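You operate a simulated robot arm through the tools that you are given. There is no shell and no other tool. Be economical: measure what you need, move in short steps, check, and stop when the job is done.

Carry out the task below with a simulated two-armed robot. There is one attempt and no reset: what you move stays moved.

Task
Close down: machine off, strap knob low, stop at 3, sleeve lever open, drawer shut, cloth folded in half.

The check looks at the end state, three seconds after you hand in, the way a careful person would. Anything else that was tipped, shoved, dropped, spilled or broken makes it a failure. Flat cloth is picked up by pressing the open fingertips on it (5 to 10 N) and closing them slowly along it; thin cloth reads only 2 to 8 mm in the jaws.

Robot
Two 7-joint arms with two-finger parallel grippers on one trunk, on a base that drives. Base frame: it is fixed to the floor where the robot stands at the start and does not move with it; the origin is under the middle of the robot, x ahead of it, y to its left, z up. Lengths are in m, angles in rad, forces in N, time in s.
The left shoulder is at the start at [0.06, 0.143, 0.926], the right one opposite. Places, roughly: left packing bench drawer [-0.5, -0.7, 0.7]; packing bench top [-0.5, -1, 0.8]; sleeve lever [-1.2, -1.1, 1]; stop bar [0.6, -0.5, 0.9]; strap knob [0.3, -0.4, 0.7]; strapping machine switch [0.4, -0.4, 0.7]. Payload 1.57 kg a hand.
The tool frame of a hand sits at the grasp point between the pads (the TCP): z along the fingers, y along the line on which they close. The tips reach 0.03 m beyond it. Largest opening 0.11 m; finger width 0.024, thickness 0.012; the body of the gripper, 0.048 by 0.112 m, starts 0.078 m behind the TCP.
Orientation is that of the tool frame in the base frame, as [roll, pitch, yaw] about the fixed x, y, z axes, in that order (R = Rz(yaw) Ry(pitch) Rx(roll)). With the fingers straight down and closing along the base's y, the tool's x points along the base's -x, its y along +y and its z along -z.

Tools
- The arms move only by the tool drive_tool. It takes "left_commands", "right_commands" or both (then of equal length, played together; a hand with none holds still); each is a list of rows, each a list of 6 numbers: the shift along the base's x, y, z in m, then the turn, a rotation vector about the base's x, y, z in rad. In form: [[tx, ty, tz, wx, wy, wz], ...]. A call has 1 to 10 rows; each row shifts and turns the commanded pose from where the row before left it. "left_claw" and "right_claw" are, for a hand that has rows, the opening, from 0 (shut) to 1 (fully open), set as the call begins (left out, the last holds). A row lasts 0.2 s, in which the tool goes at most 0.05 m and 0.15 rad; a call with a longer step from one row to the next is refused whole, and so is a gripper value outside its range. Where a pose cannot be reached the arm comes as near as it can. A force on the tool above 70 N (or 10 N above the force at the start of the call, whichever is more), or a blocked arm, ends the call early, and 0.2 s more pass. Each finger travels about 0.045 m/s and halts on what it meets, pressing with about 27 N; the grip force reading is that of the motor and also rises with nothing between the fingers. The clock runs only during rows and for 0.2 s after the last one: add rows that do not move to give the fingers time. It gives the time, the measured TCP pose, the force on the tool (base axes), the opening and the grip force at its end, in the units of the frame above (readings bear some noise), with the torque about the TCP (base axes, N m) and any sound that the robot's microphone picked up.
- Cameras (640 x 400 px; columns grow to the right, rows downward): "scene" is now at [0.001, -0.0675, 1.531]; the picture's right is [-0.90, -0.43, 0.00], its down [-0.34, 0.72, -0.61] and it looks along [0.26, -0.55, -0.79] (base axes); focal length 217 px, centre (320, 200). "left" rides on the left gripper at [0.07, -0.016, -0.141] in its tool frame; the picture's right is [0.23, 0.97, 0.00], its down [-0.86, 0.20, -0.48] and it looks along [-0.47, 0.11, 0.88] (tool axes); focal length 222 px, centre (320, 200). "right" rides on the right gripper at [0.07, 0.016, -0.141] in its tool frame; the picture's right is [-0.23, 0.97, 0.00], its down [-0.85, -0.20, -0.48] and it looks along [-0.47, -0.11, 0.88] (tool axes); focal length 222 px, centre (320, 200). There is no depth. A picture from a camera that has moved, and an enlarged one, comes with that camera's place and axes in the base frame and with its lens.
- snapshot(camera): a new picture of that camera. No time passes.
- slide_trunk(by): slides the trunk up (or, below 0, down) by that many m; the arms and the scene camera ride with it, the base frame stays. It gives what a move gives, with no picture.
- steer(legs): drives the robot by 1 to 6 legs, each [ahead, left, turn to the left] in m, m and rad, along the robot's own axes; the way and the turn of a leg run together, so that a leg with both is an arc; at most 1.5 m and 3.142 rad a leg. The arms and the cameras ride along, it lands a little off, and it stops where it bumps. It gives what a move gives.
- turn_head(pan, tilt): turns the head with the scene camera to pan (to the left, within 1.501 rad either way) and tilt (down, from -0.506 to 1.204), counted from straight ahead of the robot. It gives what a move gives.
- inspect(camera, box): a new picture of the part [left, top, right, bottom] of that camera's present view, enlarged. No time passes.
- hand_in(): hands the job in; it is judged then, once.

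Work in short steps. Places have to be worked out from the pictures, the camera data and where the tool is seen: move nearer, look again, correct. Check each grasp and each placing, and mend what went wrong. You have 120 turns and 92 pictures in all, those below and enlarged ones among them. Open the grippers and draw the arms clear of the work before you hand the job in, unless the task says otherwise.

The tools are called after ">>>" as name(argument=value, ...) on one line, values as JSON. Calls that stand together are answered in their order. drive_tool: Moves the arms, as the interface text tells. Its arguments: {"type":"object","properties":{"left_commands":{"type":"array"},"left_claw":{"type":"number"},"right_commands":{"type":"array"},"right_claw":{"type":"number"}},"required":[]} The other tools are called the same way: slide_trunk (by) slides the trunk up or down; steer (legs) drives the base; turn_head (pan, tilt) turns the head that bears the scene camera; snapshot (camera) takes a picture; inspect (camera, box) takes an enlarged picture of a part of a camera's view; hand_in () hands the job in.

At the start:

```text
clock: 0.0
left_eef_pos: [0.4618, -0.0132, 1.0495]
left_orientation: [3.141, 0.003, -3.141]
left_wrist_force: [-0.2, 0.0, 0.6]
left_moment: [-0.03, -0.01, -0.02]
left_width: 0.1101
left_grip_force: 0.1
right_eef_pos: [0.3156, -0.4726, 1.0268]
right_orientation: [3.141, -0.001, 3.141]
right_wrist_force: [0.1, -0.1, 0.0]
right_moment: [0.04, -0.01, 0.05]
right_width: 0.1099
right_grip_force: 0.1
trunk travel left (down, up): [-0.525, 0.065]
robot x, y, heading: [-0.0014, 0.0002, 0.001]
head pan, tilt: [-1.129, 0.915]
```

scene: 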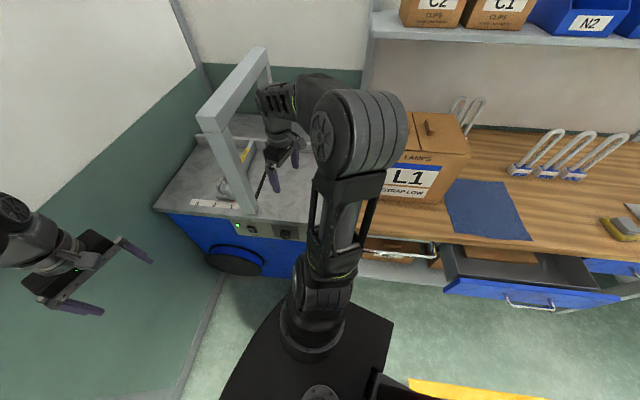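
right: 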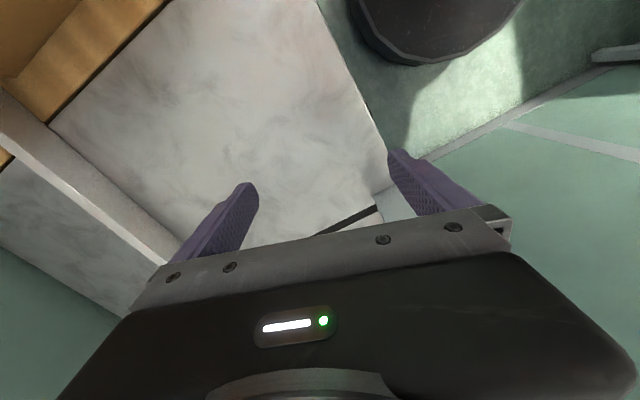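
left: 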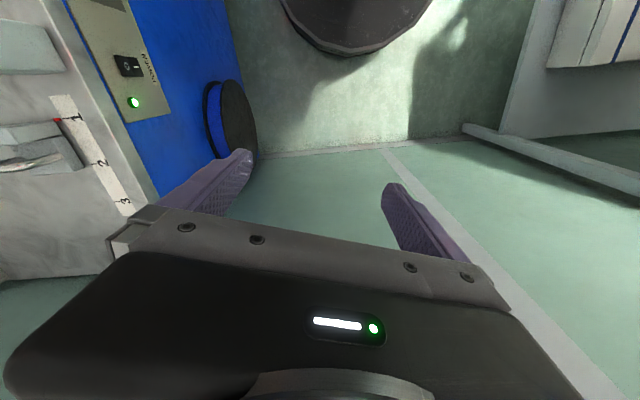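

The machine stands at the right-front with its panel facing the robot, and the bench with the cloth and open drawer is further to the right. I'll enlarge the machine panel and the bench area first.

>>> inspect(camera="scene", box=[150, 130, 330, 260])

>>> inspect(camera="scene", box=[360, 120, 640, 320])

>>> inspect(camera="left", box=[0, 0, 260, 230])

```text
3.08 times, centred on (240, 195) of scene
camera zoom: at [0.001, -0.0675, 1.531], right [-0.9, -0.43, 0.0], down [-0.34, 0.72, -0.61], along [0.26, -0.55, -0.79], focal length 667 px, centre (566, 215)
```

zoom: 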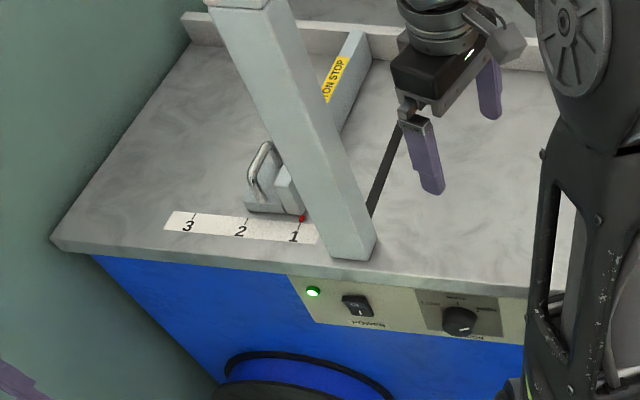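

```text
2.00 times, centred on (500, 220) of scene
camera zoom: at [0.001, -0.0675, 1.531], right [-0.9, -0.43, 0.0], down [-0.34, 0.72, -0.61], along [0.26, -0.55, -0.79], focal length 434 px, centre (-40, 160)
```

zoom: 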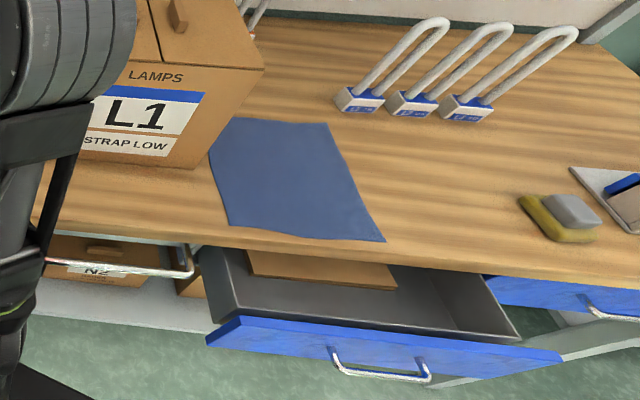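

```text
1.74 times, centred on (130, 115) of left
camera zoom: at [0.3907, -0.031, 1.1925], right [-0.23, 0.97, 0.0], down [0.85, 0.2, 0.48], along [0.47, 0.11, -0.88], focal length 386 px, centre (650, 348)
```

zoom: 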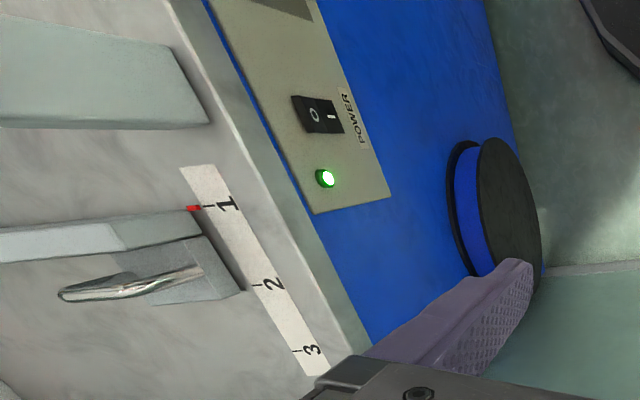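

The machine's front looks yawed by about 0.3–0.4 rad, so that it faces the robot, with the panel near (0.4, -0.4, 0.7). I'll move the base to the left away from the gantry, then turn to face the panel and look again.

>>> steer(legs=[[0.0, 0.18, 0.0], [0.0, 0.0, -1.2]])

>>> turn_head(pan=0.3, tilt=0.9)

>>> snapshot(camera="scene")

>>> snapshot(camera="left")

```text
clock: 4.4
left_eef_pos: [0.1667, -0.2526, 1.0513]
left_orientation: [-3.141, 0.004, 1.973]
left_wrist_force: [0.8, 0.8, 0.6]
left_moment: [-0.03, -0.03, -0.01]
left_width: 0.1098
left_grip_force: 0.1
right_eef_pos: [-0.3119, -0.2973, 1.0267]
right_orientation: [3.14, 0.001, 1.971]
right_wrist_force: [-0.3, 0.1, 0.9]
right_moment: [0.01, 0.01, 0.02]
right_width: 0.1103
right_grip_force: 0.1
trunk travel left (down, up): [-0.525, 0.065]
robot x, y, heading: [-0.0002, 0.1751, -1.169]
head pan, tilt: [-1.129, 0.915]
```

```text
clock: 6.0
left_eef_pos: [0.1677, -0.2525, 1.0508]
left_orientation: [3.141, 0.002, 1.972]
left_wrist_force: [0.4, 0.4, -0.9]
left_moment: [0.0, -0.01, 0.0]
left_width: 0.1099
left_grip_force: 0.0
right_eef_pos: [-0.3113, -0.2959, 1.0273]
right_orientation: [3.141, -0.001, 1.97]
right_wrist_force: [0.0, 0.0, -0.5]
right_moment: [-0.01, 0.01, -0.01]
right_width: 0.1102
right_grip_force: 0.1
trunk travel left (down, up): [-0.525, 0.065]
robot x, y, heading: [0.001, 0.1769, -1.168]
head pan, tilt: [0.3, 0.901]
```

```text
85 pictures are left
camera scene: at [0.0355, 0.1475, 1.532], right [-0.76, -0.64, 0.0], down [-0.5, 0.6, -0.62], along [0.4, -0.47, -0.78], focal length 217 px, centre (320, 200)
```

scene: 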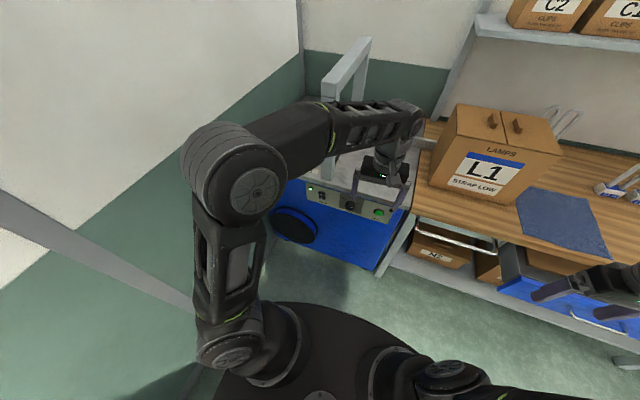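

```text
84 pictures are left
camera left: at [0.1237, -0.1953, 1.1925], right [0.81, 0.59, 0.0], down [0.52, -0.71, 0.48], along [0.28, -0.39, -0.88], focal length 222 px, centre (320, 200)
```

left: 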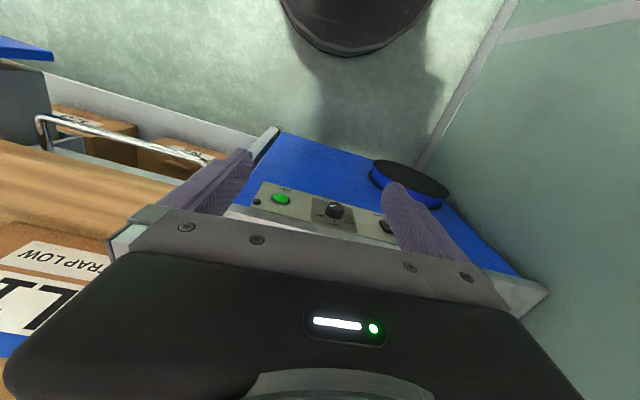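

The panel shows a lamp, power rocker, knob and a green button, which I should leave alone. I'll enlarge both views to triangulate the parts.

>>> inspect(camera="scene", box=[290, 150, 430, 240])

>>> inspect(camera="left", box=[230, 150, 430, 270])

```text
4.44 times, centred on (360, 195) of scene
camera zoom: at [0.0355, 0.1475, 1.532], right [-0.76, -0.64, 0.0], down [-0.5, 0.6, -0.62], along [0.4, -0.47, -0.78], focal length 964 px, centre (142, 222)
```

zoom: 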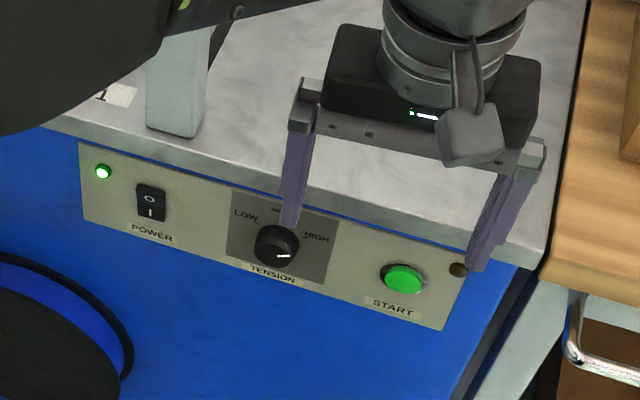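

```text
3.20 times, centred on (330, 210) of left
camera zoom: at [0.1237, -0.1953, 1.1925], right [0.81, 0.59, 0.0], down [0.52, -0.71, 0.48], along [0.28, -0.39, -0.88], focal length 711 px, centre (288, 168)
```

zoom: 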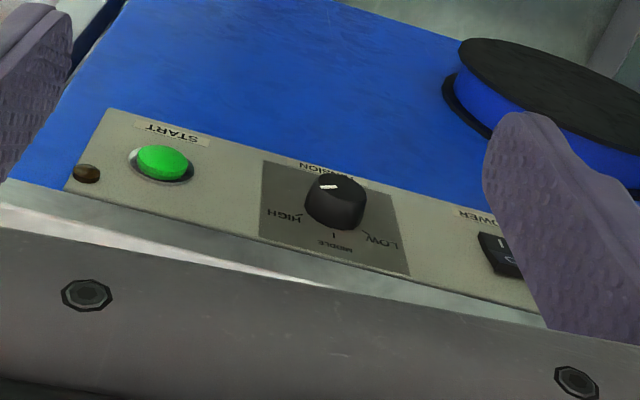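

Triangulating the panel gives knob ≈ (0.332, -0.42, 0.70) and switch ≈ (0.475, -0.38, 0.70), with the panel yawed about 0.29 rad. I'll square the robot to the panel and start tilting the left hand to point horizontally at it.

>>> steer(legs=[[0.0, 0.05, -0.1]])

>>> drive_tool(left_commands=[[0.015, -0.02, -0.015, -0.143, -0.044, 0], [0.015, -0.02, -0.015, -0.143, -0.044, 0], [0, 0, -0.015, -0.143, -0.044, 0], [0, 0, -0.015, -0.143, -0.044, 0], [0, 0, -0.015, -0.143, -0.044, 0], [0, 0, -0.015, -0.143, -0.044, 0], [0, 0, -0.015, -0.143, -0.044, 0], [0, 0, -0.015, -0.143, -0.044, 0], [0, 0, -0.015, -0.143, -0.044, 0], [0, 0, -0.015, -0.143, -0.044, 0]])

>>> snapshot(camera="scene")

>>> snapshot(camera="left")

```text
clock: 6.9
left_eef_pos: [0.1699, -0.2492, 1.0509]
left_orientation: [-3.141, 0.001, 1.871]
left_wrist_force: [0.2, 0.1, 0.7]
left_moment: [-0.03, 0.04, -0.01]
left_width: 0.1098
left_grip_force: 0.0
right_eef_pos: [-0.3091, -0.244, 1.0271]
right_orientation: [-3.139, 0.0, 1.869]
right_wrist_force: [0.8, -0.4, -0.2]
right_moment: [0.01, 0.03, -0.02]
right_width: 0.1097
right_grip_force: 0.1
trunk travel left (down, up): [-0.525, 0.065]
robot x, y, heading: [0.0453, 0.1978, -1.27]
head pan, tilt: [0.3, 0.901]
```

```text
clock: 9.1
left_eef_pos: [0.1861, -0.319, 0.9283]
left_orientation: [3.05, 1.481, 1.78]
left_wrist_force: [0.5, 0.1, 0.6]
left_moment: [-0.01, -0.04, 0.01]
left_width: 0.1096
left_grip_force: 0.1
left hand out of reach, approached as far as the arm can: row 10
right_eef_pos: [-0.3112, -0.2442, 1.0265]
right_orientation: [3.14, -0.001, 1.87]
right_wrist_force: [0.0, -0.2, -0.8]
right_moment: [0.03, -0.03, -0.05]
right_width: 0.11
right_grip_force: 0.1
trunk travel left (down, up): [-0.525, 0.065]
robot x, y, heading: [0.0434, 0.1956, -1.273]
head pan, tilt: [0.3, 0.901]
```

```text
81 pictures are left
camera scene: at [0.0789, 0.1616, 1.5321], right [-0.83, -0.56, 0.0], down [-0.44, 0.65, -0.62], along [0.35, -0.51, -0.78], focal length 217 px, centre (320, 200)
```

scene: 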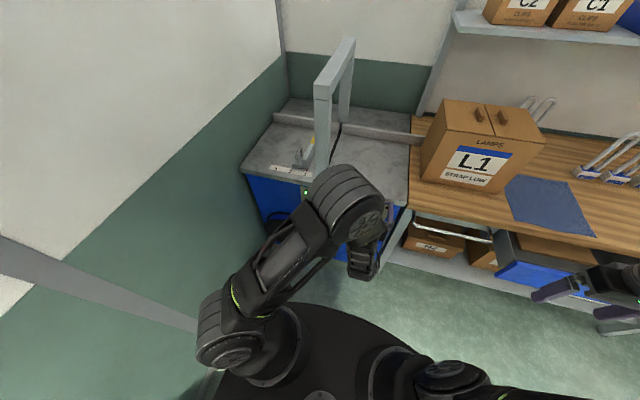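

```text
80 pictures are left
camera left: at [0.1271, -0.1846, 0.8714], right [0.93, 0.31, -0.22], down [0.07, 0.44, 0.9], along [0.37, -0.84, 0.39], focal length 222 px, centre (320, 200)
```

left: 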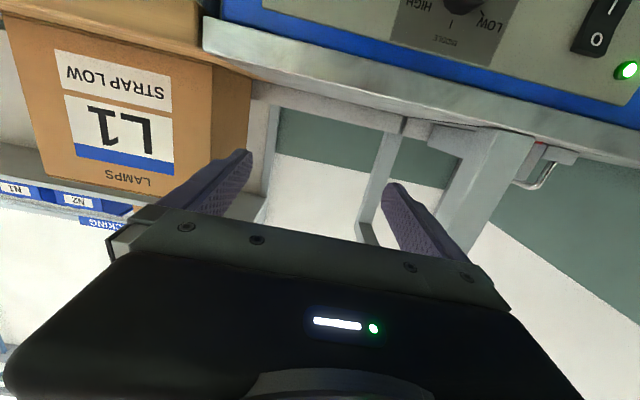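

The hand is near horizontal and the panel is visible, upside down, in the wrist camera. I'll lower it to panel height in line with the knob, keeping about 0.14 m off the panel and tilting slightly downwards.

>>> drive_tool(left_commands=[[0.017, 0.005, -0.03, 0.057, 0.018, 0], [0.017, 0.005, -0.03, 0.057, 0.018, 0], [0.017, 0.005, -0.03, 0.057, 0.018, 0], [0.017, 0.005, -0.03, 0.057, 0.018, 0], [0.017, 0.005, -0.03, 0, 0, 0], [0.017, 0.005, -0.03, 0, 0, 0], [0, 0, 0, 0, 0, 0]])

>>> snapshot(camera="left")

>>> inspect(camera="scene", box=[240, 150, 430, 290])

```text
clock: 10.7
left_eef_pos: [0.2896, -0.3185, 0.7638]
left_orientation: [-3.138, 1.251, 1.874]
left_wrist_force: [0.7, 0.1, 0.5]
left_moment: [-0.02, -0.01, -0.01]
left_width: 0.1098
left_grip_force: 0.1
left hand out of reach, approached as far as the arm can: row 1, 5, 6
right_eef_pos: [-0.3106, -0.2455, 1.0269]
right_orientation: [3.14, 0.001, 1.869]
right_wrist_force: [-0.3, 0.1, -0.2]
right_moment: [0.03, -0.03, 0.02]
right_width: 0.11
right_grip_force: 0.1
trunk travel left (down, up): [-0.525, 0.065]
robot x, y, heading: [0.0508, 0.1956, -1.269]
head pan, tilt: [0.3, 0.901]
```

```text
79 pictures are left
camera left: at [0.2276, -0.1742, 0.7405], right [0.91, 0.35, -0.22], down [0.14, 0.24, 0.96], along [0.39, -0.9, 0.17], focal length 222 px, centre (320, 200)
```

left: 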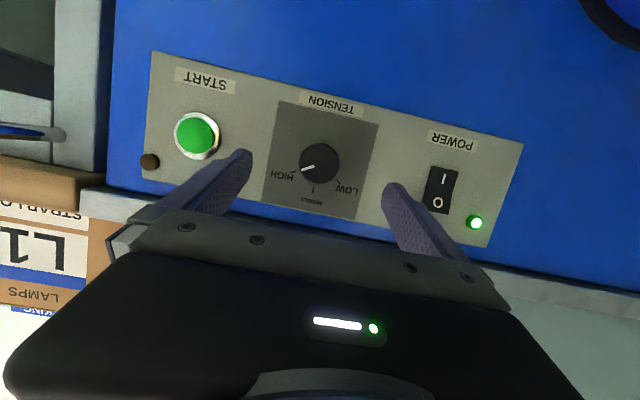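

```text
2.86 times, centred on (335, 220) of scene
camera zoom: at [0.0803, 0.1616, 1.532], right [-0.83, -0.56, 0.0], down [-0.44, 0.65, -0.62], along [0.35, -0.51, -0.78], focal length 620 px, centre (277, 143)
```

zoom: 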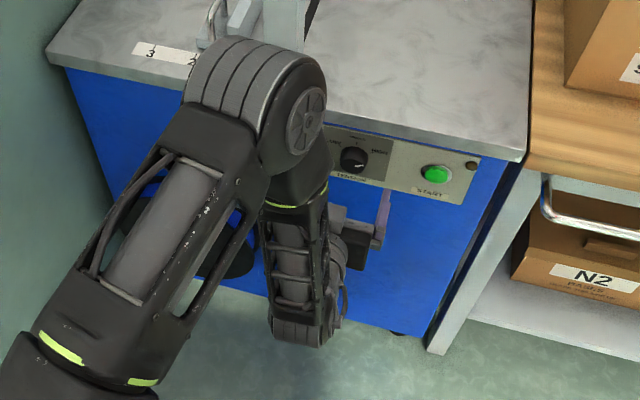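

The knob points at HIGH, so it needs about 120° counter-clockwise as seen from the front. Combining three rays puts the knob face at about (0.318, -0.398, 0.742) and the switch at about (0.452, -0.36, 0.742). The arm is cramped, so I'll back off slightly, lower the trunk and level the hand.

>>> steer(legs=[[-0.06, 0.0, 0.0]])

>>> slide_trunk(by=-0.12)

>>> drive_tool(left_commands=[[0.004, -0.013, 0.02, -0.057, -0.018, 0], [0.004, -0.013, 0.02, -0.057, -0.018, 0], [0.004, -0.013, 0.02, -0.057, -0.018, 0], [0.004, -0.013, 0.02, -0.057, -0.018, 0], [0, 0, 0.02, -0.057, -0.018, 0], [0, 0, 0, 0, 0, 0]])

>>> snapshot(camera="left")

```text
clock: 11.7
left_eef_pos: [0.2712, -0.2608, 0.7626]
left_orientation: [-3.138, 1.252, 1.874]
left_wrist_force: [0.3, 0.3, -0.2]
left_moment: [0.02, 0.03, -0.02]
left_width: 0.1099
left_grip_force: 0.1
right_eef_pos: [-0.3281, -0.1862, 1.0274]
right_orientation: [3.141, 0.002, 1.869]
right_wrist_force: [0.3, 0.0, 0.0]
right_moment: [-0.03, -0.01, 0.01]
right_width: 0.1103
right_grip_force: 0.0
trunk travel left (down, up): [-0.525, 0.065]
robot x, y, heading: [0.0341, 0.2541, -1.276]
head pan, tilt: [0.3, 0.901]
```

```text
clock: 13.2
left_eef_pos: [0.2722, -0.2606, 0.6425]
left_orientation: [-3.14, 1.25, 1.873]
left_wrist_force: [0.5, -0.9, -0.2]
left_moment: [-0.03, 0.0, -0.02]
left_width: 0.1101
left_grip_force: 0.0
right_eef_pos: [-0.3271, -0.1889, 0.9068]
right_orientation: [-3.14, -0.001, 1.869]
right_wrist_force: [0.8, -0.2, 0.3]
right_moment: [-0.01, 0.01, 0.0]
right_width: 0.11
right_grip_force: 0.0
trunk travel left (down, up): [-0.405, 0.185]
robot x, y, heading: [0.0275, 0.2496, -1.273]
head pan, tilt: [0.3, 0.901]
```

```text
clock: 14.6
left_eef_pos: [0.2883, -0.3508, 0.7594]
left_orientation: [3.043, 1.545, 1.77]
left_wrist_force: [0.1, -0.9, 0.0]
left_moment: [0.01, -0.02, -0.02]
left_width: 0.1099
left_grip_force: 0.0
left hand out of reach, approached as far as the arm can: row 1, 2, 3, 4, 5
right_eef_pos: [-0.3278, -0.1882, 0.9076]
right_orientation: [-3.141, 0.0, 1.869]
right_wrist_force: [-0.4, -0.4, 0.0]
right_moment: [0.0, -0.04, 0.03]
right_width: 0.1101
right_grip_force: 0.0
trunk travel left (down, up): [-0.405, 0.185]
robot x, y, heading: [0.0324, 0.2484, -1.269]
head pan, tilt: [0.3, 0.901]
```

```text
77 pictures are left
camera left: at [0.231, -0.2195, 0.6931], right [0.93, 0.29, -0.22], down [0.05, 0.49, 0.87], along [0.36, -0.82, 0.44], focal length 222 px, centre (320, 200)
```

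left: 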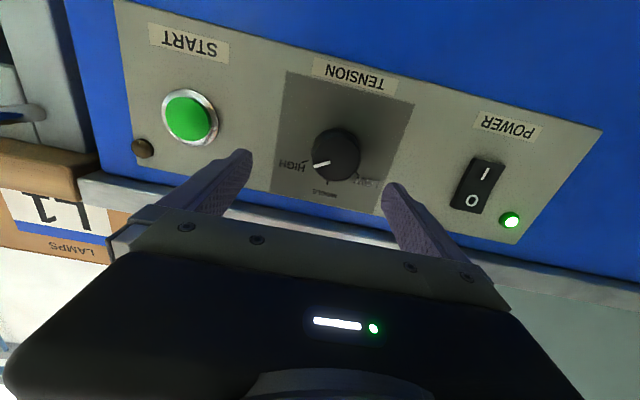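

The hand is level and the estimates hold, with the upper (O) half of the switch at about (0.457, -0.359, 0.758). I'll close the left hand, back off a little and slide across to sit in front of it.

>>> drive_tool(left_claw=0, left_commands=[[-0.009, 0.029, 0, 0, 0, 0], [0.037, 0.0115, 0, 0, 0, 0], [0.037, 0.0115, 0, 0, 0, 0], [0.037, 0.0115, 0, 0, 0, 0], [0.037, 0.0115, 0, 0, 0, 0], [0, 0, 0, 0, 0, 0], [0, 0, 0, 0, 0, 0]])

>>> snapshot(camera="left")

```text
clock: 16.2
left_eef_pos: [0.3233, -0.3296, 0.791]
left_orientation: [2.744, 1.545, 1.503]
left_wrist_force: [0.2, 0.5, -0.2]
left_moment: [0.0, 0.01, 0.03]
left_width: 0.0003
left_grip_force: 18.2
left hand out of reach, approached as far as the arm can: row 1, 2, 3, 4, 5
right_eef_pos: [-0.3275, -0.1885, 0.9076]
right_orientation: [3.141, -0.001, 1.87]
right_wrist_force: [-0.9, 0.0, -0.1]
right_moment: [-0.02, 0.05, 0.02]
right_width: 0.1102
right_grip_force: 0.0
trunk travel left (down, up): [-0.405, 0.185]
robot x, y, heading: [0.0304, 0.2525, -1.272]
head pan, tilt: [0.3, 0.901]
```

```text
76 pictures are left
camera left: at [0.2602, -0.2007, 0.7252], right [0.92, 0.32, -0.22], down [0.03, 0.49, 0.87], along [0.39, -0.81, 0.45], focal length 222 px, centre (320, 200)
```

left: 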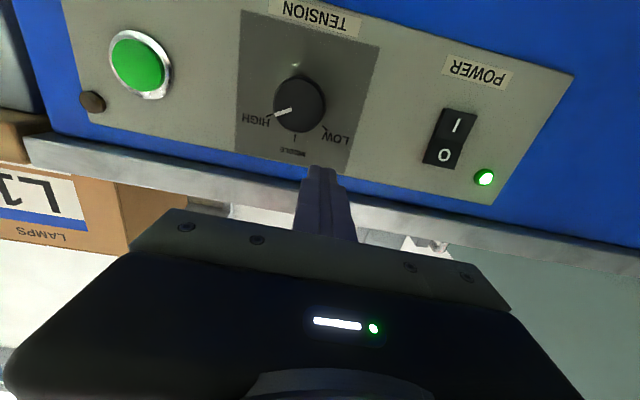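

The arm runs into a limit when reaching further out. I'll move the base left and back and lower the trunk, so the hand ends up in front of the switch with the forearm flatter.

>>> steer(legs=[[-0.08, 0.115, 0.0]])

>>> slide_trunk(by=-0.1)

>>> drive_tool(left_commands=[[0.009, -0.029, 0.02, 0, 0, 0], [0, 0, 0.02, 0, 0, 0], [0, 0, 0.02, 0, 0, 0], [0, 0, 0, 0, 0, 0]])

>>> snapshot(camera="left")

>>> snapshot(camera="scene")

```text
clock: 17.3
left_eef_pos: [0.3865, -0.265, 0.7909]
left_orientation: [2.703, 1.544, 1.479]
left_wrist_force: [-0.9, -0.7, 0.1]
left_moment: [0.03, -0.02, 0.01]
left_width: 0.0
left_grip_force: 20.8
right_eef_pos: [-0.2655, -0.1333, 0.9061]
right_orientation: [-3.141, -0.001, 1.888]
right_wrist_force: [-1.1, -0.4, 1.1]
right_moment: [-0.01, -0.03, 0.0]
right_width: 0.1097
right_grip_force: 0.1
trunk travel left (down, up): [-0.405, 0.185]
robot x, y, heading: [0.0827, 0.3138, -1.252]
head pan, tilt: [0.3, 0.901]
stopped in leg 1: the robot was blocked; the commanded pose is now the measured one
```

```text
clock: 18.7
left_eef_pos: [0.3877, -0.2616, 0.6921]
left_orientation: [2.729, 1.546, 1.507]
left_wrist_force: [0.1, -0.6, -0.1]
left_moment: [-0.06, -0.02, 0.04]
left_width: 0.0001
left_grip_force: 20.7
right_eef_pos: [-0.2643, -0.1333, 0.8078]
right_orientation: [-3.14, 0.0, 1.889]
right_wrist_force: [-0.2, -0.3, -0.2]
right_moment: [0.01, 0.04, -0.01]
right_width: 0.1102
right_grip_force: 0.0
trunk travel left (down, up): [-0.305, 0.285]
robot x, y, heading: [0.0835, 0.3116, -1.249]
head pan, tilt: [0.3, 0.901]
```

```text
clock: 19.7
left_eef_pos: [0.3974, -0.2905, 0.7522]
left_orientation: [2.72, 1.545, 1.495]
left_wrist_force: [0.2, 0.0, -0.9]
left_moment: [0.05, -0.01, -0.02]
left_width: 0.0001
left_grip_force: 21.2
right_eef_pos: [-0.2647, -0.133, 0.8072]
right_orientation: [-3.139, 0.0, 1.888]
right_wrist_force: [0.1, 0.4, -0.5]
right_moment: [0.0, -0.01, 0.0]
right_width: 0.1101
right_grip_force: 0.1
trunk travel left (down, up): [-0.305, 0.285]
robot x, y, heading: [0.0873, 0.3159, -1.247]
head pan, tilt: [0.3, 0.901]
```

```text
75 pictures are left
camera left: at [0.3337, -0.1624, 0.6855], right [0.92, 0.34, -0.22], down [0.02, 0.5, 0.87], along [0.4, -0.8, 0.45], focal length 222 px, centre (320, 200)
```

left: 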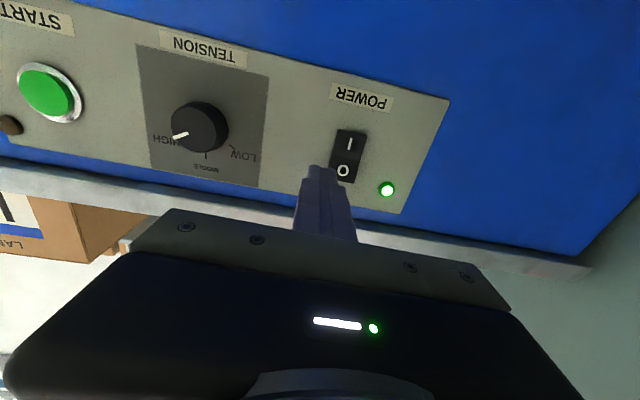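

```text
74 pictures are left
camera scene: at [0.1181, 0.281, 1.312], right [-0.81, -0.58, 0.0], down [-0.45, 0.64, -0.62], along [0.36, -0.51, -0.78], focal length 217 px, centre (320, 200)
```

scene: 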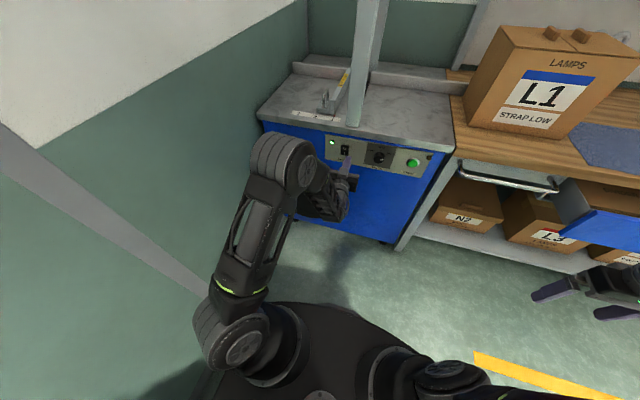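

The O half sits at about (0.45, -0.358, 0.759) and the closed tips are 3 cm short laterally and about 5 cm off it. I'll line up, then push in slowly.

>>> drive_tool(left_commands=[[0.0287, 0.0089, 0.01, 0, 0, 0], [0, 0, 0, 0, 0, 0], [0.0074, -0.0239, 0, 0, 0, 0], [0.003, -0.0096, 0, 0, 0, 0], [0, 0, 0, 0, 0, 0]])

>>> inspect(camera="left", box=[200, 80, 440, 230])

```text
clock: 20.9
left_eef_pos: [0.4211, -0.3207, 0.7626]
left_orientation: [2.693, 1.543, 1.48]
left_wrist_force: [0.2, 0.4, 0.7]
left_moment: [-0.04, 0.0, -0.02]
left_width: 0.0
left_grip_force: 21.0
left hand out of reach, approached as far as the arm can: row 1
right_eef_pos: [-0.2645, -0.1327, 0.8074]
right_orientation: [-3.139, 0.0, 1.889]
right_wrist_force: [-0.7, -0.2, 0.4]
right_moment: [0.0, -0.01, 0.02]
right_width: 0.1102
right_grip_force: 0.1
trunk travel left (down, up): [-0.305, 0.285]
robot x, y, heading: [0.0864, 0.3149, -1.244]
head pan, tilt: [0.3, 0.901]
```

```text
2.67 times, centred on (320, 155) of left
camera zoom: at [0.3557, -0.1922, 0.6976], right [0.91, 0.35, -0.22], down [0.02, 0.49, 0.87], along [0.41, -0.8, 0.44], focal length 592 px, centre (320, 320)
```

zoom: 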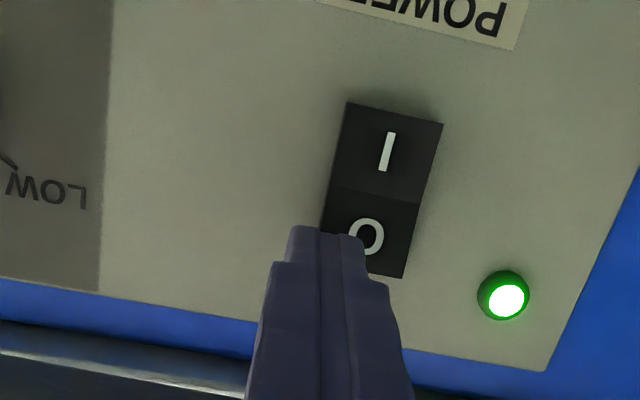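

The tips sit about 1.2 cm short of the O laterally because of the arm's limit. I'll yaw the tool slightly to the left, shift, then press.

>>> drive_tool(left_commands=[[0.006, 0.0018, 0, 0, 0, 0.12], [0.006, 0.0018, 0, 0, 0, 0.12], [0, 0, 0, 0, 0, 0]])

>>> inspect(camera="left", box=[200, 80, 440, 230])

```text
clock: 21.7
left_eef_pos: [0.4359, -0.3163, 0.7642]
left_orientation: [2.74, 1.546, 1.758]
left_wrist_force: [-0.8, -0.4, -0.4]
left_moment: [-0.02, -0.02, 0.01]
left_width: 0.0001
left_grip_force: 21.3
right_eef_pos: [-0.2649, -0.1318, 0.808]
right_orientation: [3.141, -0.001, 1.888]
right_wrist_force: [0.1, 0.2, 0.1]
right_moment: [-0.02, -0.03, 0.04]
right_width: 0.1098
right_grip_force: 0.1
trunk travel left (down, up): [-0.305, 0.285]
robot x, y, heading: [0.0805, 0.3144, -1.252]
head pan, tilt: [0.3, 0.901]
```

```text
2.67 times, centred on (320, 155) of left
camera zoom: at [0.3423, -0.2061, 0.6974], right [0.81, 0.55, -0.22], down [-0.1, 0.49, 0.87], along [0.58, -0.68, 0.45], focal length 592 px, centre (320, 320)
```

zoom: 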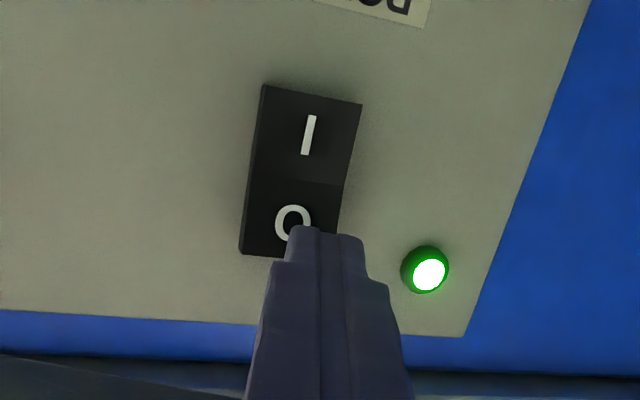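

The tips now line up with the O, a touch to the right. I'll press in small steps.

>>> drive_tool(left_commands=[[-0.0045, -0.0066, 0, 0, 0, 0], [0.0015, -0.0048, 0, 0, 0, 0], [0.0015, -0.0048, 0, 0, 0, 0], [0.0015, -0.0048, 0, 0, 0, 0], [0, 0, 0, 0, 0, 0]])

>>> inspect(camera="left", box=[200, 80, 440, 230])

```text
clock: 22.6
left_eef_pos: [0.4324, -0.3261, 0.7637]
left_orientation: [2.745, 1.542, 1.767]
left_wrist_force: [-13.9, 43.1, 13.6]
left_moment: [0.09, 0.05, -0.11]
left_width: 0.0001
left_grip_force: 21.0
right_eef_pos: [-0.2651, -0.1308, 0.8085]
right_orientation: [-3.141, 0.005, 1.89]
right_wrist_force: [-0.3, 0.8, -1.0]
right_moment: [-0.03, 0.04, 0.01]
right_width: 0.1099
right_grip_force: 0.0
trunk travel left (down, up): [-0.305, 0.285]
robot x, y, heading: [0.09, 0.3113, -1.257]
head pan, tilt: [0.3, 0.901]
heard: click
stopped in row 4 (left hand): the force on the tool passed its limit (the readings are from after the stop); the commanded pose is now the measured one
```

```text
2.67 times, centred on (320, 155) of left
camera zoom: at [0.3384, -0.2172, 0.6973], right [0.81, 0.55, -0.22], down [-0.1, 0.48, 0.87], along [0.58, -0.68, 0.44], focal length 592 px, centre (320, 320)
```

zoom: 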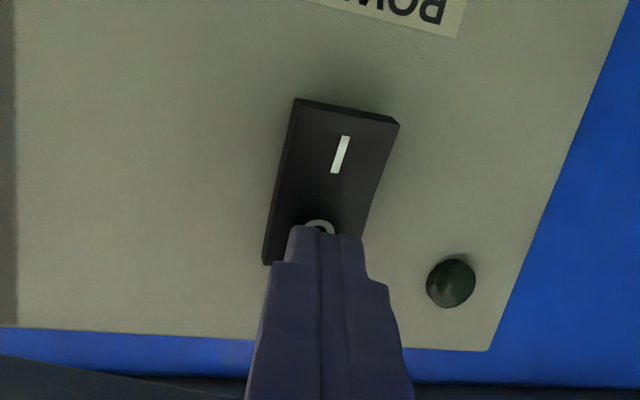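

Machine is off: there was a click and the lamp is dark. I'll back out, open, undo the yaw and move in front of the knob at s≈0.185.

>>> drive_tool(left_commands=[[-0.013, 0.043, 0, 0, 0, 0], [-0.003, 0.0096, 0, 0, 0, -0.12], [-0.04, -0.012, -0.005, 0, 0, -0.12], [-0.04, -0.012, -0.005, 0, 0, 0], [-0.036, -0.011, -0.005, 0, 0, 0], [0, 0, -0.005, 0, 0, 0]])

>>> drive_tool(left_claw=1, left_commands=[[0, 0, 0, 0.044, -0.143, 0], [0, 0, 0, 0.044, -0.143, 0], [0, 0, 0, 0.044, -0.143, 0], [0, 0, 0, 0.044, -0.143, 0], [0, 0, 0, 0.044, -0.143, 0], [0, 0, 0, 0.044, -0.143, 0], [0, 0, 0, 0.044, -0.143, 0], [0, 0, 0, 0, 0, 0]])

>>> snapshot(camera="left")

```text
clock: 24.0
left_eef_pos: [0.3014, -0.3124, 0.7373]
left_orientation: [2.765, 1.535, 1.546]
left_wrist_force: [0.5, 0.2, -0.3]
left_moment: [0.02, 0.01, 0.03]
left_width: 0.0
left_grip_force: 20.8
right_eef_pos: [-0.2619, -0.1328, 0.8079]
right_orientation: [-3.141, 0.001, 1.888]
right_wrist_force: [0.0, 0.1, -0.3]
right_moment: [-0.01, -0.02, -0.04]
right_width: 0.1101
right_grip_force: 0.1
trunk travel left (down, up): [-0.305, 0.285]
robot x, y, heading: [0.0848, 0.3136, -1.252]
head pan, tilt: [0.3, 0.901]
```

```text
clock: 25.8
left_eef_pos: [0.3007, -0.3134, 0.7386]
left_orientation: [1.539, 0.511, 0.337]
left_wrist_force: [0.2, -0.4, -0.3]
left_moment: [-0.01, -0.01, 0.05]
left_width: 0.11
left_grip_force: 0.0
right_eef_pos: [-0.2646, -0.133, 0.8077]
right_orientation: [-3.142, -0.001, 1.888]
right_wrist_force: [-0.7, 0.0, 0.1]
right_moment: [0.0, -0.02, 0.01]
right_width: 0.1097
right_grip_force: 0.2
trunk travel left (down, up): [-0.305, 0.285]
robot x, y, heading: [0.0837, 0.3125, -1.251]
head pan, tilt: [0.3, 0.901]
```

```text
70 pictures are left
camera left: at [0.3017, -0.1638, 0.6869], right [0.62, 0.25, 0.74], down [-0.78, 0.24, 0.58], along [-0.03, -0.94, 0.35], focal length 222 px, centre (320, 200)
```

left: 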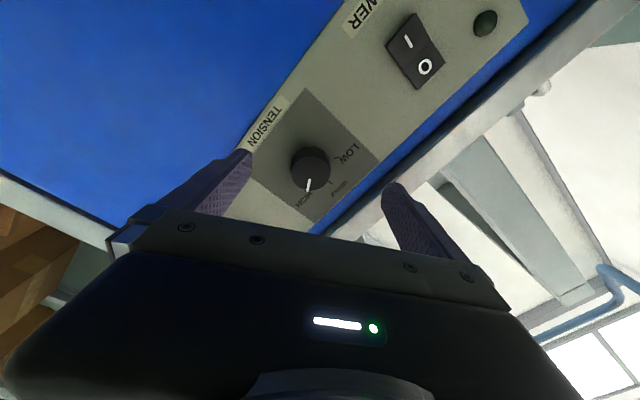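

The roll is good and the knob stays at s≈0.186, z≈0.742. I'll part-close to about 0.065 so the upper finger stays under the table lip, and advance in two stages while checking.

>>> drive_tool(left_claw=0.58, left_commands=[[-0.0086, -0.0027, 0.003, 0, 0, 0], [0, 0, 0, 0, 0, 0], [0, 0, 0, 0, 0, 0], [0.006, -0.019, 0, 0, 0, 0], [0.003, -0.0096, 0, 0, 0, 0], [0, 0, 0, 0, 0, 0]])

>>> snapshot(camera="left")

>>> inspect(camera="scene", box=[290, 100, 450, 220])

```text
clock: 27.2
left_eef_pos: [0.3012, -0.3445, 0.7412]
left_orientation: [1.537, 0.512, 0.336]
left_wrist_force: [-0.4, 0.4, -0.5]
left_moment: [-0.03, -0.03, -0.01]
left_width: 0.0637
left_grip_force: 0.0
right_eef_pos: [-0.2632, -0.1333, 0.807]
right_orientation: [-3.14, -0.001, 1.889]
right_wrist_force: [-0.4, -0.4, 0.1]
right_moment: [0.01, 0.0, -0.02]
right_width: 0.11
right_grip_force: 0.1
trunk travel left (down, up): [-0.305, 0.285]
robot x, y, heading: [0.0842, 0.3156, -1.251]
head pan, tilt: [0.3, 0.901]
```

```text
69 pictures are left
camera left: at [0.3015, -0.1952, 0.6891], right [0.63, 0.25, 0.74], down [-0.78, 0.24, 0.58], along [-0.03, -0.94, 0.35], focal length 222 px, centre (320, 200)
```

left: 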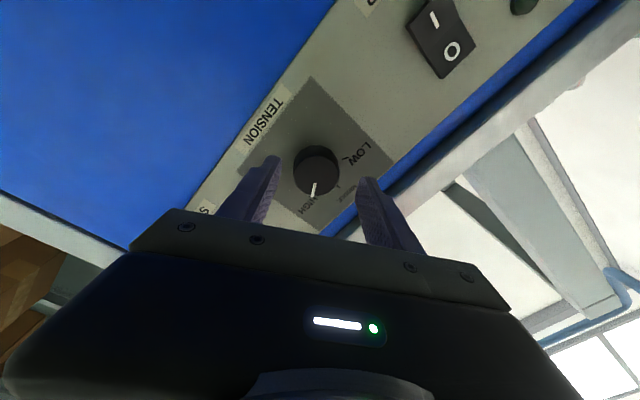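

```text
3.33 times, centred on (370, 160) of scene
camera zoom: at [0.1184, 0.281, 1.312], right [-0.81, -0.58, 0.0], down [-0.46, 0.64, -0.62], along [0.36, -0.51, -0.78], focal length 723 px, centre (153, 333)
```

zoom: 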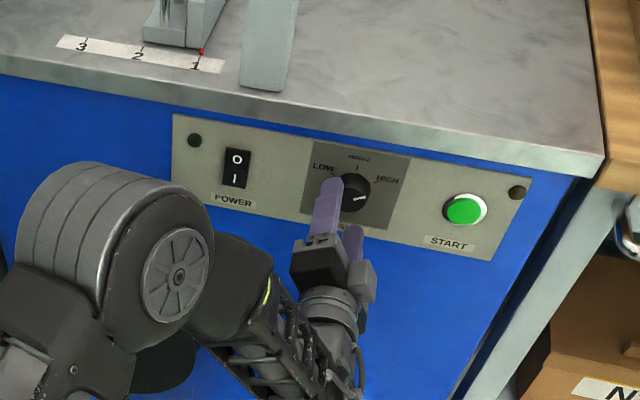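

The knob is centred between the fingers. I'll advance about 2.3 cm more, gently, then close on it.

>>> drive_tool(left_commands=[[0.003, -0.0096, 0, 0, 0, 0], [0.002, -0.0064, 0, 0, 0, 0], [0.0018, -0.0058, 0, 0, 0, 0], [0, 0, 0, 0, 0, 0]])

>>> drive_tool(left_claw=0, left_commands=[[0, 0, 0, 0, 0, 0], [0, 0, 0, 0, 0, 0], [0, 0, 0, 0, 0, 0], [0, 0, 0, 0, 0, 0]])

>>> inspect(camera="left", box=[200, 80, 440, 230])

```text
clock: 28.2
left_eef_pos: [0.3087, -0.3655, 0.7424]
left_orientation: [1.537, 0.514, 0.337]
left_wrist_force: [0.9, 0.1, 0.4]
left_moment: [0.02, -0.02, 0.0]
left_width: 0.064
left_grip_force: 0.1
right_eef_pos: [-0.2645, -0.1315, 0.8063]
right_orientation: [3.142, 0.0, 1.888]
right_wrist_force: [-0.4, -0.5, 0.5]
right_moment: [0.02, 0.0, 0.01]
right_width: 0.1102
right_grip_force: 0.1
trunk travel left (down, up): [-0.305, 0.285]
robot x, y, heading: [0.0831, 0.3182, -1.251]
head pan, tilt: [0.3, 0.901]
```

```text
clock: 29.2
left_eef_pos: [0.3074, -0.3658, 0.74]
left_orientation: [1.539, 0.512, 0.337]
left_wrist_force: [-4.5, 0.8, -8.7]
left_moment: [0.19, 0.01, -0.29]
left_width: 0.0422
left_grip_force: 38.6
right_eef_pos: [-0.2644, -0.1337, 0.8069]
right_orientation: [-3.14, 0.0, 1.888]
right_wrist_force: [-0.1, 0.2, 0.7]
right_moment: [0.04, -0.01, -0.02]
right_width: 0.1101
right_grip_force: 0.0
trunk travel left (down, up): [-0.305, 0.285]
robot x, y, heading: [0.0846, 0.3134, -1.25]
head pan, tilt: [0.3, 0.901]
```

```text
2.67 times, centred on (320, 155) of left
camera zoom: at [0.3086, -0.2163, 0.688], right [0.63, 0.25, 0.74], down [-0.78, 0.24, 0.58], along [-0.03, -0.94, 0.35], focal length 592 px, centre (320, 320)
```

zoom: 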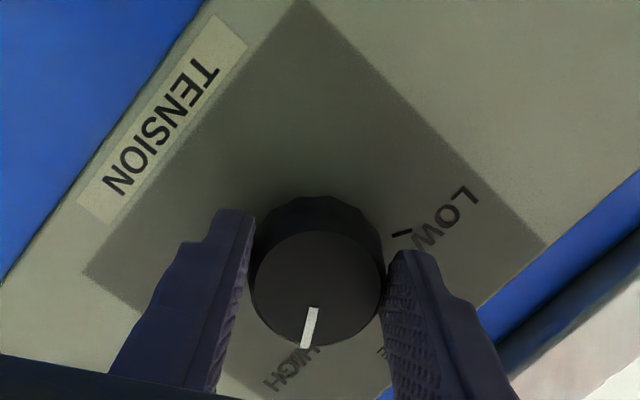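

The knob is gripped at 42 mm. I'll turn it counter-clockwise as seen from the front by 1.4 rad, then look.

>>> drive_tool(left_commands=[[0, 0, 0, -0.043, 0.133, 0], [0, 0, 0, -0.043, 0.133, 0], [0, 0, 0, -0.043, 0.133, 0], [0, 0, 0, -0.043, 0.133, 0], [0, 0, 0, -0.043, 0.133, 0], [0, 0, 0, -0.043, 0.133, 0], [0, 0, 0, -0.043, 0.133, 0], [0, 0, 0, -0.043, 0.133, 0], [0, 0, 0, -0.043, 0.133, 0], [0, 0, 0, -0.043, 0.133, 0]])

>>> inspect(camera="left", box=[200, 80, 440, 230])

```text
clock: 31.4
left_eef_pos: [0.3024, -0.3668, 0.7396]
left_orientation: [-1.698, 1.23, -2.923]
left_wrist_force: [-26.4, -4.4, -15.3]
left_moment: [-0.11, -0.09, -0.81]
left_width: 0.0419
left_grip_force: 44.8
right_eef_pos: [-0.2653, -0.1345, 0.8063]
right_orientation: [3.141, 0.001, 1.889]
right_wrist_force: [0.8, 0.4, 0.2]
right_moment: [0.01, 0.02, -0.02]
right_width: 0.1097
right_grip_force: 0.0
trunk travel left (down, up): [-0.305, 0.285]
robot x, y, heading: [0.0863, 0.3082, -1.249]
head pan, tilt: [0.3, 0.901]
```

```text
2.67 times, centred on (320, 155) of left
camera zoom: at [0.2183, -0.2448, 0.6859], right [0.79, 0.3, -0.54], down [0.3, 0.58, 0.76], along [0.54, -0.76, 0.37], focal length 592 px, centre (320, 320)
```

zoom: 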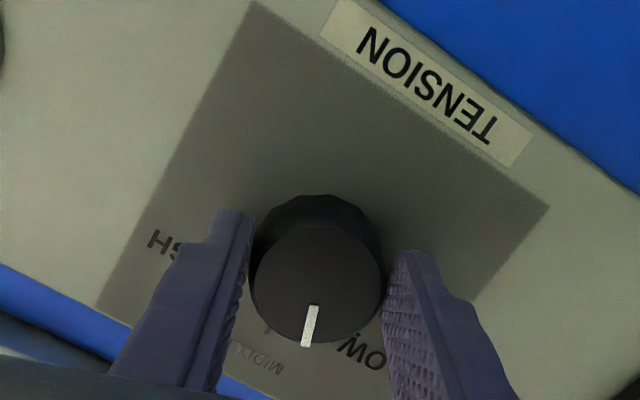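

The pointer is between MIDDLE and LOW. I'll turn it about 0.5 rad more, relieving the sideways load a little.

>>> drive_tool(left_commands=[[0.001, 0, 0.0005, -0.043, 0.133, 0], [0.001, 0, 0.0005, -0.043, 0.133, 0], [0.001, 0, 0, -0.043, 0.133, 0], [0, 0, 0, -0.03, 0.09, 0], [0, 0, 0, 0, 0, 0]])

>>> inspect(camera="left", box=[200, 80, 440, 230])

```text
clock: 32.4
left_eef_pos: [0.3081, -0.3693, 0.7485]
left_orientation: [-1.72, 0.741, -2.879]
left_wrist_force: [3.4, -11.4, -11.9]
left_moment: [-0.42, -0.16, -0.18]
left_width: 0.0427
left_grip_force: 44.6
left hand out of reach, approached as far as the arm can: row 3, 4
right_eef_pos: [-0.2612, -0.1357, 0.8067]
right_orientation: [-3.141, -0.002, 1.893]
right_wrist_force: [0.8, -0.1, -0.7]
right_moment: [-0.01, -0.03, -0.01]
right_width: 0.1099
right_grip_force: 0.0
trunk travel left (down, up): [-0.305, 0.285]
robot x, y, heading: [0.0818, 0.3161, -1.246]
head pan, tilt: [0.3, 0.901]
stopped in row 5 (left hand): the force on the tool passed its limit (the readings are from after the stop); the commanded pose is now the measured one
```

```text
2.67 times, centred on (320, 155) of left
camera zoom: at [0.1967, -0.2574, 0.7288], right [0.43, 0.27, -0.86], down [0.56, 0.67, 0.48], along [0.71, -0.69, 0.14], focal length 592 px, centre (320, 320)
```

zoom: 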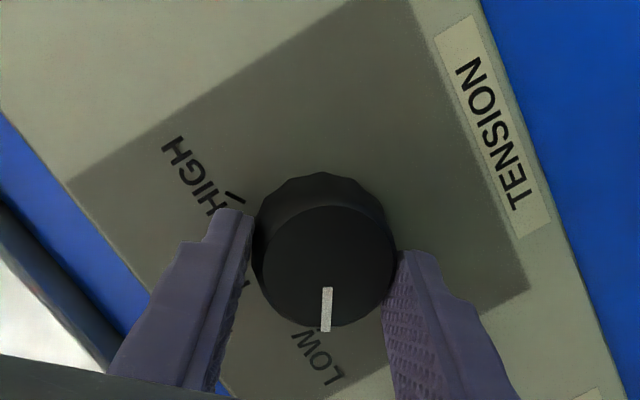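

The pointer looks to be at LOW. I'll release, back off and check from a cleaner angle.

>>> drive_tool(left_claw=0.6, left_commands=[[0, 0, 0, 0, 0, 0], [0, 0, 0, 0, 0, 0], [-0.005, 0.017, 0, 0, 0, 0], [-0.009, 0.029, 0, 0, 0, 0], [-0.009, 0.029, 0, 0, 0, 0], [0, 0, 0, 0, 0, 0]])

>>> inspect(camera="left", box=[200, 80, 440, 230])

>>> inspect(camera="scene", box=[310, 110, 430, 190])

```text
clock: 33.8
left_eef_pos: [0.2937, -0.3103, 0.7603]
left_orientation: [-1.721, 0.739, -2.886]
left_wrist_force: [0.4, 0.8, 0.1]
left_moment: [0.0, 0.01, 0.01]
left_width: 0.066
left_grip_force: 0.1
left hand out of reach, approached as far as the arm can: row 5
right_eef_pos: [-0.2618, -0.1348, 0.8072]
right_orientation: [-3.14, -0.001, 1.894]
right_wrist_force: [-0.1, -0.7, -0.8]
right_moment: [0.01, 0.0, 0.03]
right_width: 0.1101
right_grip_force: 0.1
trunk travel left (down, up): [-0.305, 0.285]
robot x, y, heading: [0.088, 0.3136, -1.247]
head pan, tilt: [0.3, 0.901]
```

```text
2.67 times, centred on (320, 155) of left
camera zoom: at [0.1843, -0.1973, 0.7407], right [0.43, 0.26, -0.86], down [0.57, 0.67, 0.48], along [0.7, -0.7, 0.14], focal length 592 px, centre (320, 320)
```

zoom: 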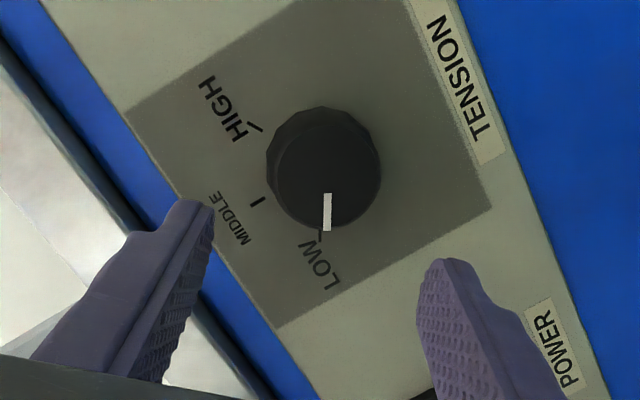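

```text
5.00 times, centred on (370, 150) of scene
camera zoom: at [0.1197, 0.2817, 1.312], right [-0.81, -0.58, 0.0], down [-0.46, 0.64, -0.62], along [0.36, -0.5, -0.78], focal length 1085 px, centre (70, 450)
```

zoom: 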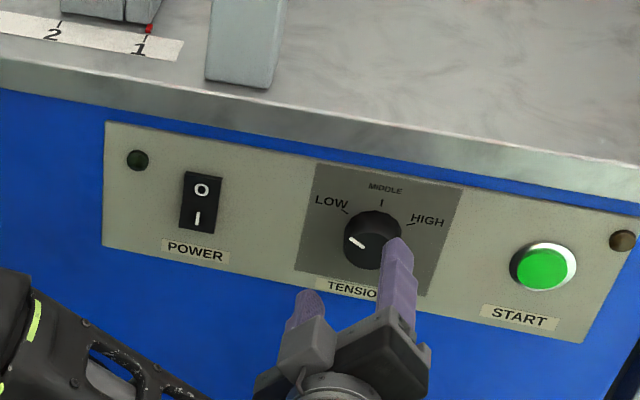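

The knob reads LOW and the rocker shows O. Next is the stop: I'll raise the trunk and turn the left hand back to pointing down while staying in front of the machine.

>>> drive_tool(left_claw=1, left_commands=[[-0.006, 0.02, 0, 0.044, -0.143, 0], [0, 0, 0, 0.044, -0.143, 0], [0, 0, 0, 0.044, -0.143, 0], [0, 0, 0, 0.044, -0.143, 0], [0, 0, 0, 0.044, -0.143, 0], [0, 0, 0, 0.044, -0.143, 0]])

>>> slide_trunk(by=0.28)

>>> drive_tool(left_commands=[[0, 0, 0.02, 0.143, 0.044, 0], [0, 0, 0.02, 0.143, 0.044, 0], [0, 0, 0.02, 0.143, 0.044, 0], [0, 0, 0, 0.143, 0.044, 0], [0, 0, 0, 0.143, 0.044, 0], [0, 0, 0, 0.143, 0.044, 0], [0, 0, 0, 0.143, 0.044, 0], [0, 0, 0, 0.143, 0.044, 0], [0, 0, 0, 0.143, 0.044, 0], [0, 0, 0, 0.143, 0.044, 0]])

>>> snapshot(camera="left")

>>> snapshot(camera="scene")

```text
clock: 35.2
left_eef_pos: [0.2902, -0.2989, 0.7657]
left_orientation: [1.776, 1.5, 0.624]
left_wrist_force: [0.4, 0.1, -0.1]
left_moment: [-0.01, 0.02, -0.01]
left_width: 0.1103
left_grip_force: 0.1
left hand out of reach, approached as far as the arm can: row 1
right_eef_pos: [-0.2607, -0.1338, 0.8074]
right_orientation: [3.141, -0.001, 1.894]
right_wrist_force: [0.4, 0.6, 0.3]
right_moment: [0.02, 0.0, -0.01]
right_width: 0.1101
right_grip_force: 0.2
trunk travel left (down, up): [-0.305, 0.285]
robot x, y, heading: [0.0845, 0.3154, -1.244]
head pan, tilt: [0.3, 0.901]
```

```text
clock: 38.0
left_eef_pos: [0.2907, -0.2987, 1.0457]
left_orientation: [1.791, 1.502, 0.64]
left_wrist_force: [0.1, 0.3, 0.4]
left_moment: [0.0, 0.02, 0.04]
left_width: 0.1099
left_grip_force: 0.1
right_eef_pos: [-0.2616, -0.135, 1.0867]
right_orientation: [3.141, -0.001, 1.895]
right_wrist_force: [0.0, -0.4, 0.2]
right_moment: [-0.03, 0.02, 0.0]
right_width: 0.1101
right_grip_force: 0.2
trunk travel left (down, up): [-0.585, 0.005]
robot x, y, heading: [0.0886, 0.3161, -1.249]
head pan, tilt: [0.3, 0.901]
```

```text
clock: 40.2
left_eef_pos: [0.2902, -0.2988, 1.1062]
left_orientation: [3.009, 0.201, 1.8]
left_wrist_force: [0.5, 0.0, 1.1]
left_moment: [0.02, 0.03, -0.02]
left_width: 0.1097
left_grip_force: 0.0
left hand out of reach, approached as far as the arm can: row 10
right_eef_pos: [-0.2598, -0.1346, 1.0875]
right_orientation: [-3.14, -0.001, 1.894]
right_wrist_force: [0.1, -0.3, 0.1]
right_moment: [0.01, 0.03, 0.0]
right_width: 0.1098
right_grip_force: 0.0
trunk travel left (down, up): [-0.585, 0.005]
robot x, y, heading: [0.0887, 0.3168, -1.248]
head pan, tilt: [0.3, 0.901]
```

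```text
62 pictures are left
camera left: at [0.2342, -0.2143, 1.2273], right [0.88, 0.46, 0.08], down [0.3, -0.69, 0.66], along [0.36, -0.56, -0.75], focal length 222 px, centre (320, 200)
```

left: 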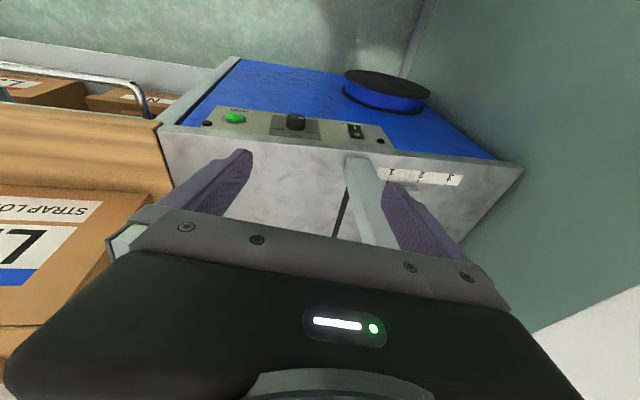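

```text
61 pictures are left
camera scene: at [0.1204, 0.282, 1.592], right [-0.81, -0.58, 0.0], down [-0.46, 0.64, -0.62], along [0.36, -0.5, -0.78], focal length 217 px, centre (320, 200)
```

scene: 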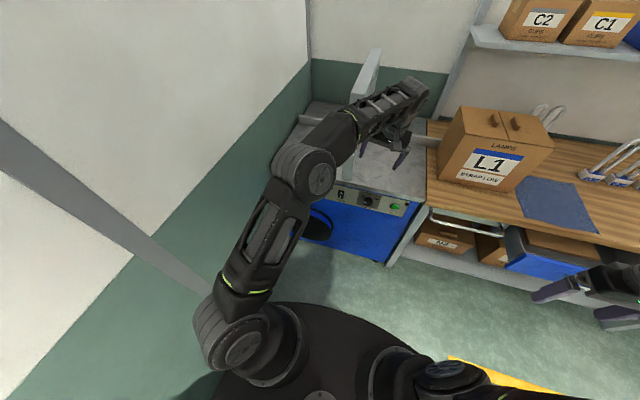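

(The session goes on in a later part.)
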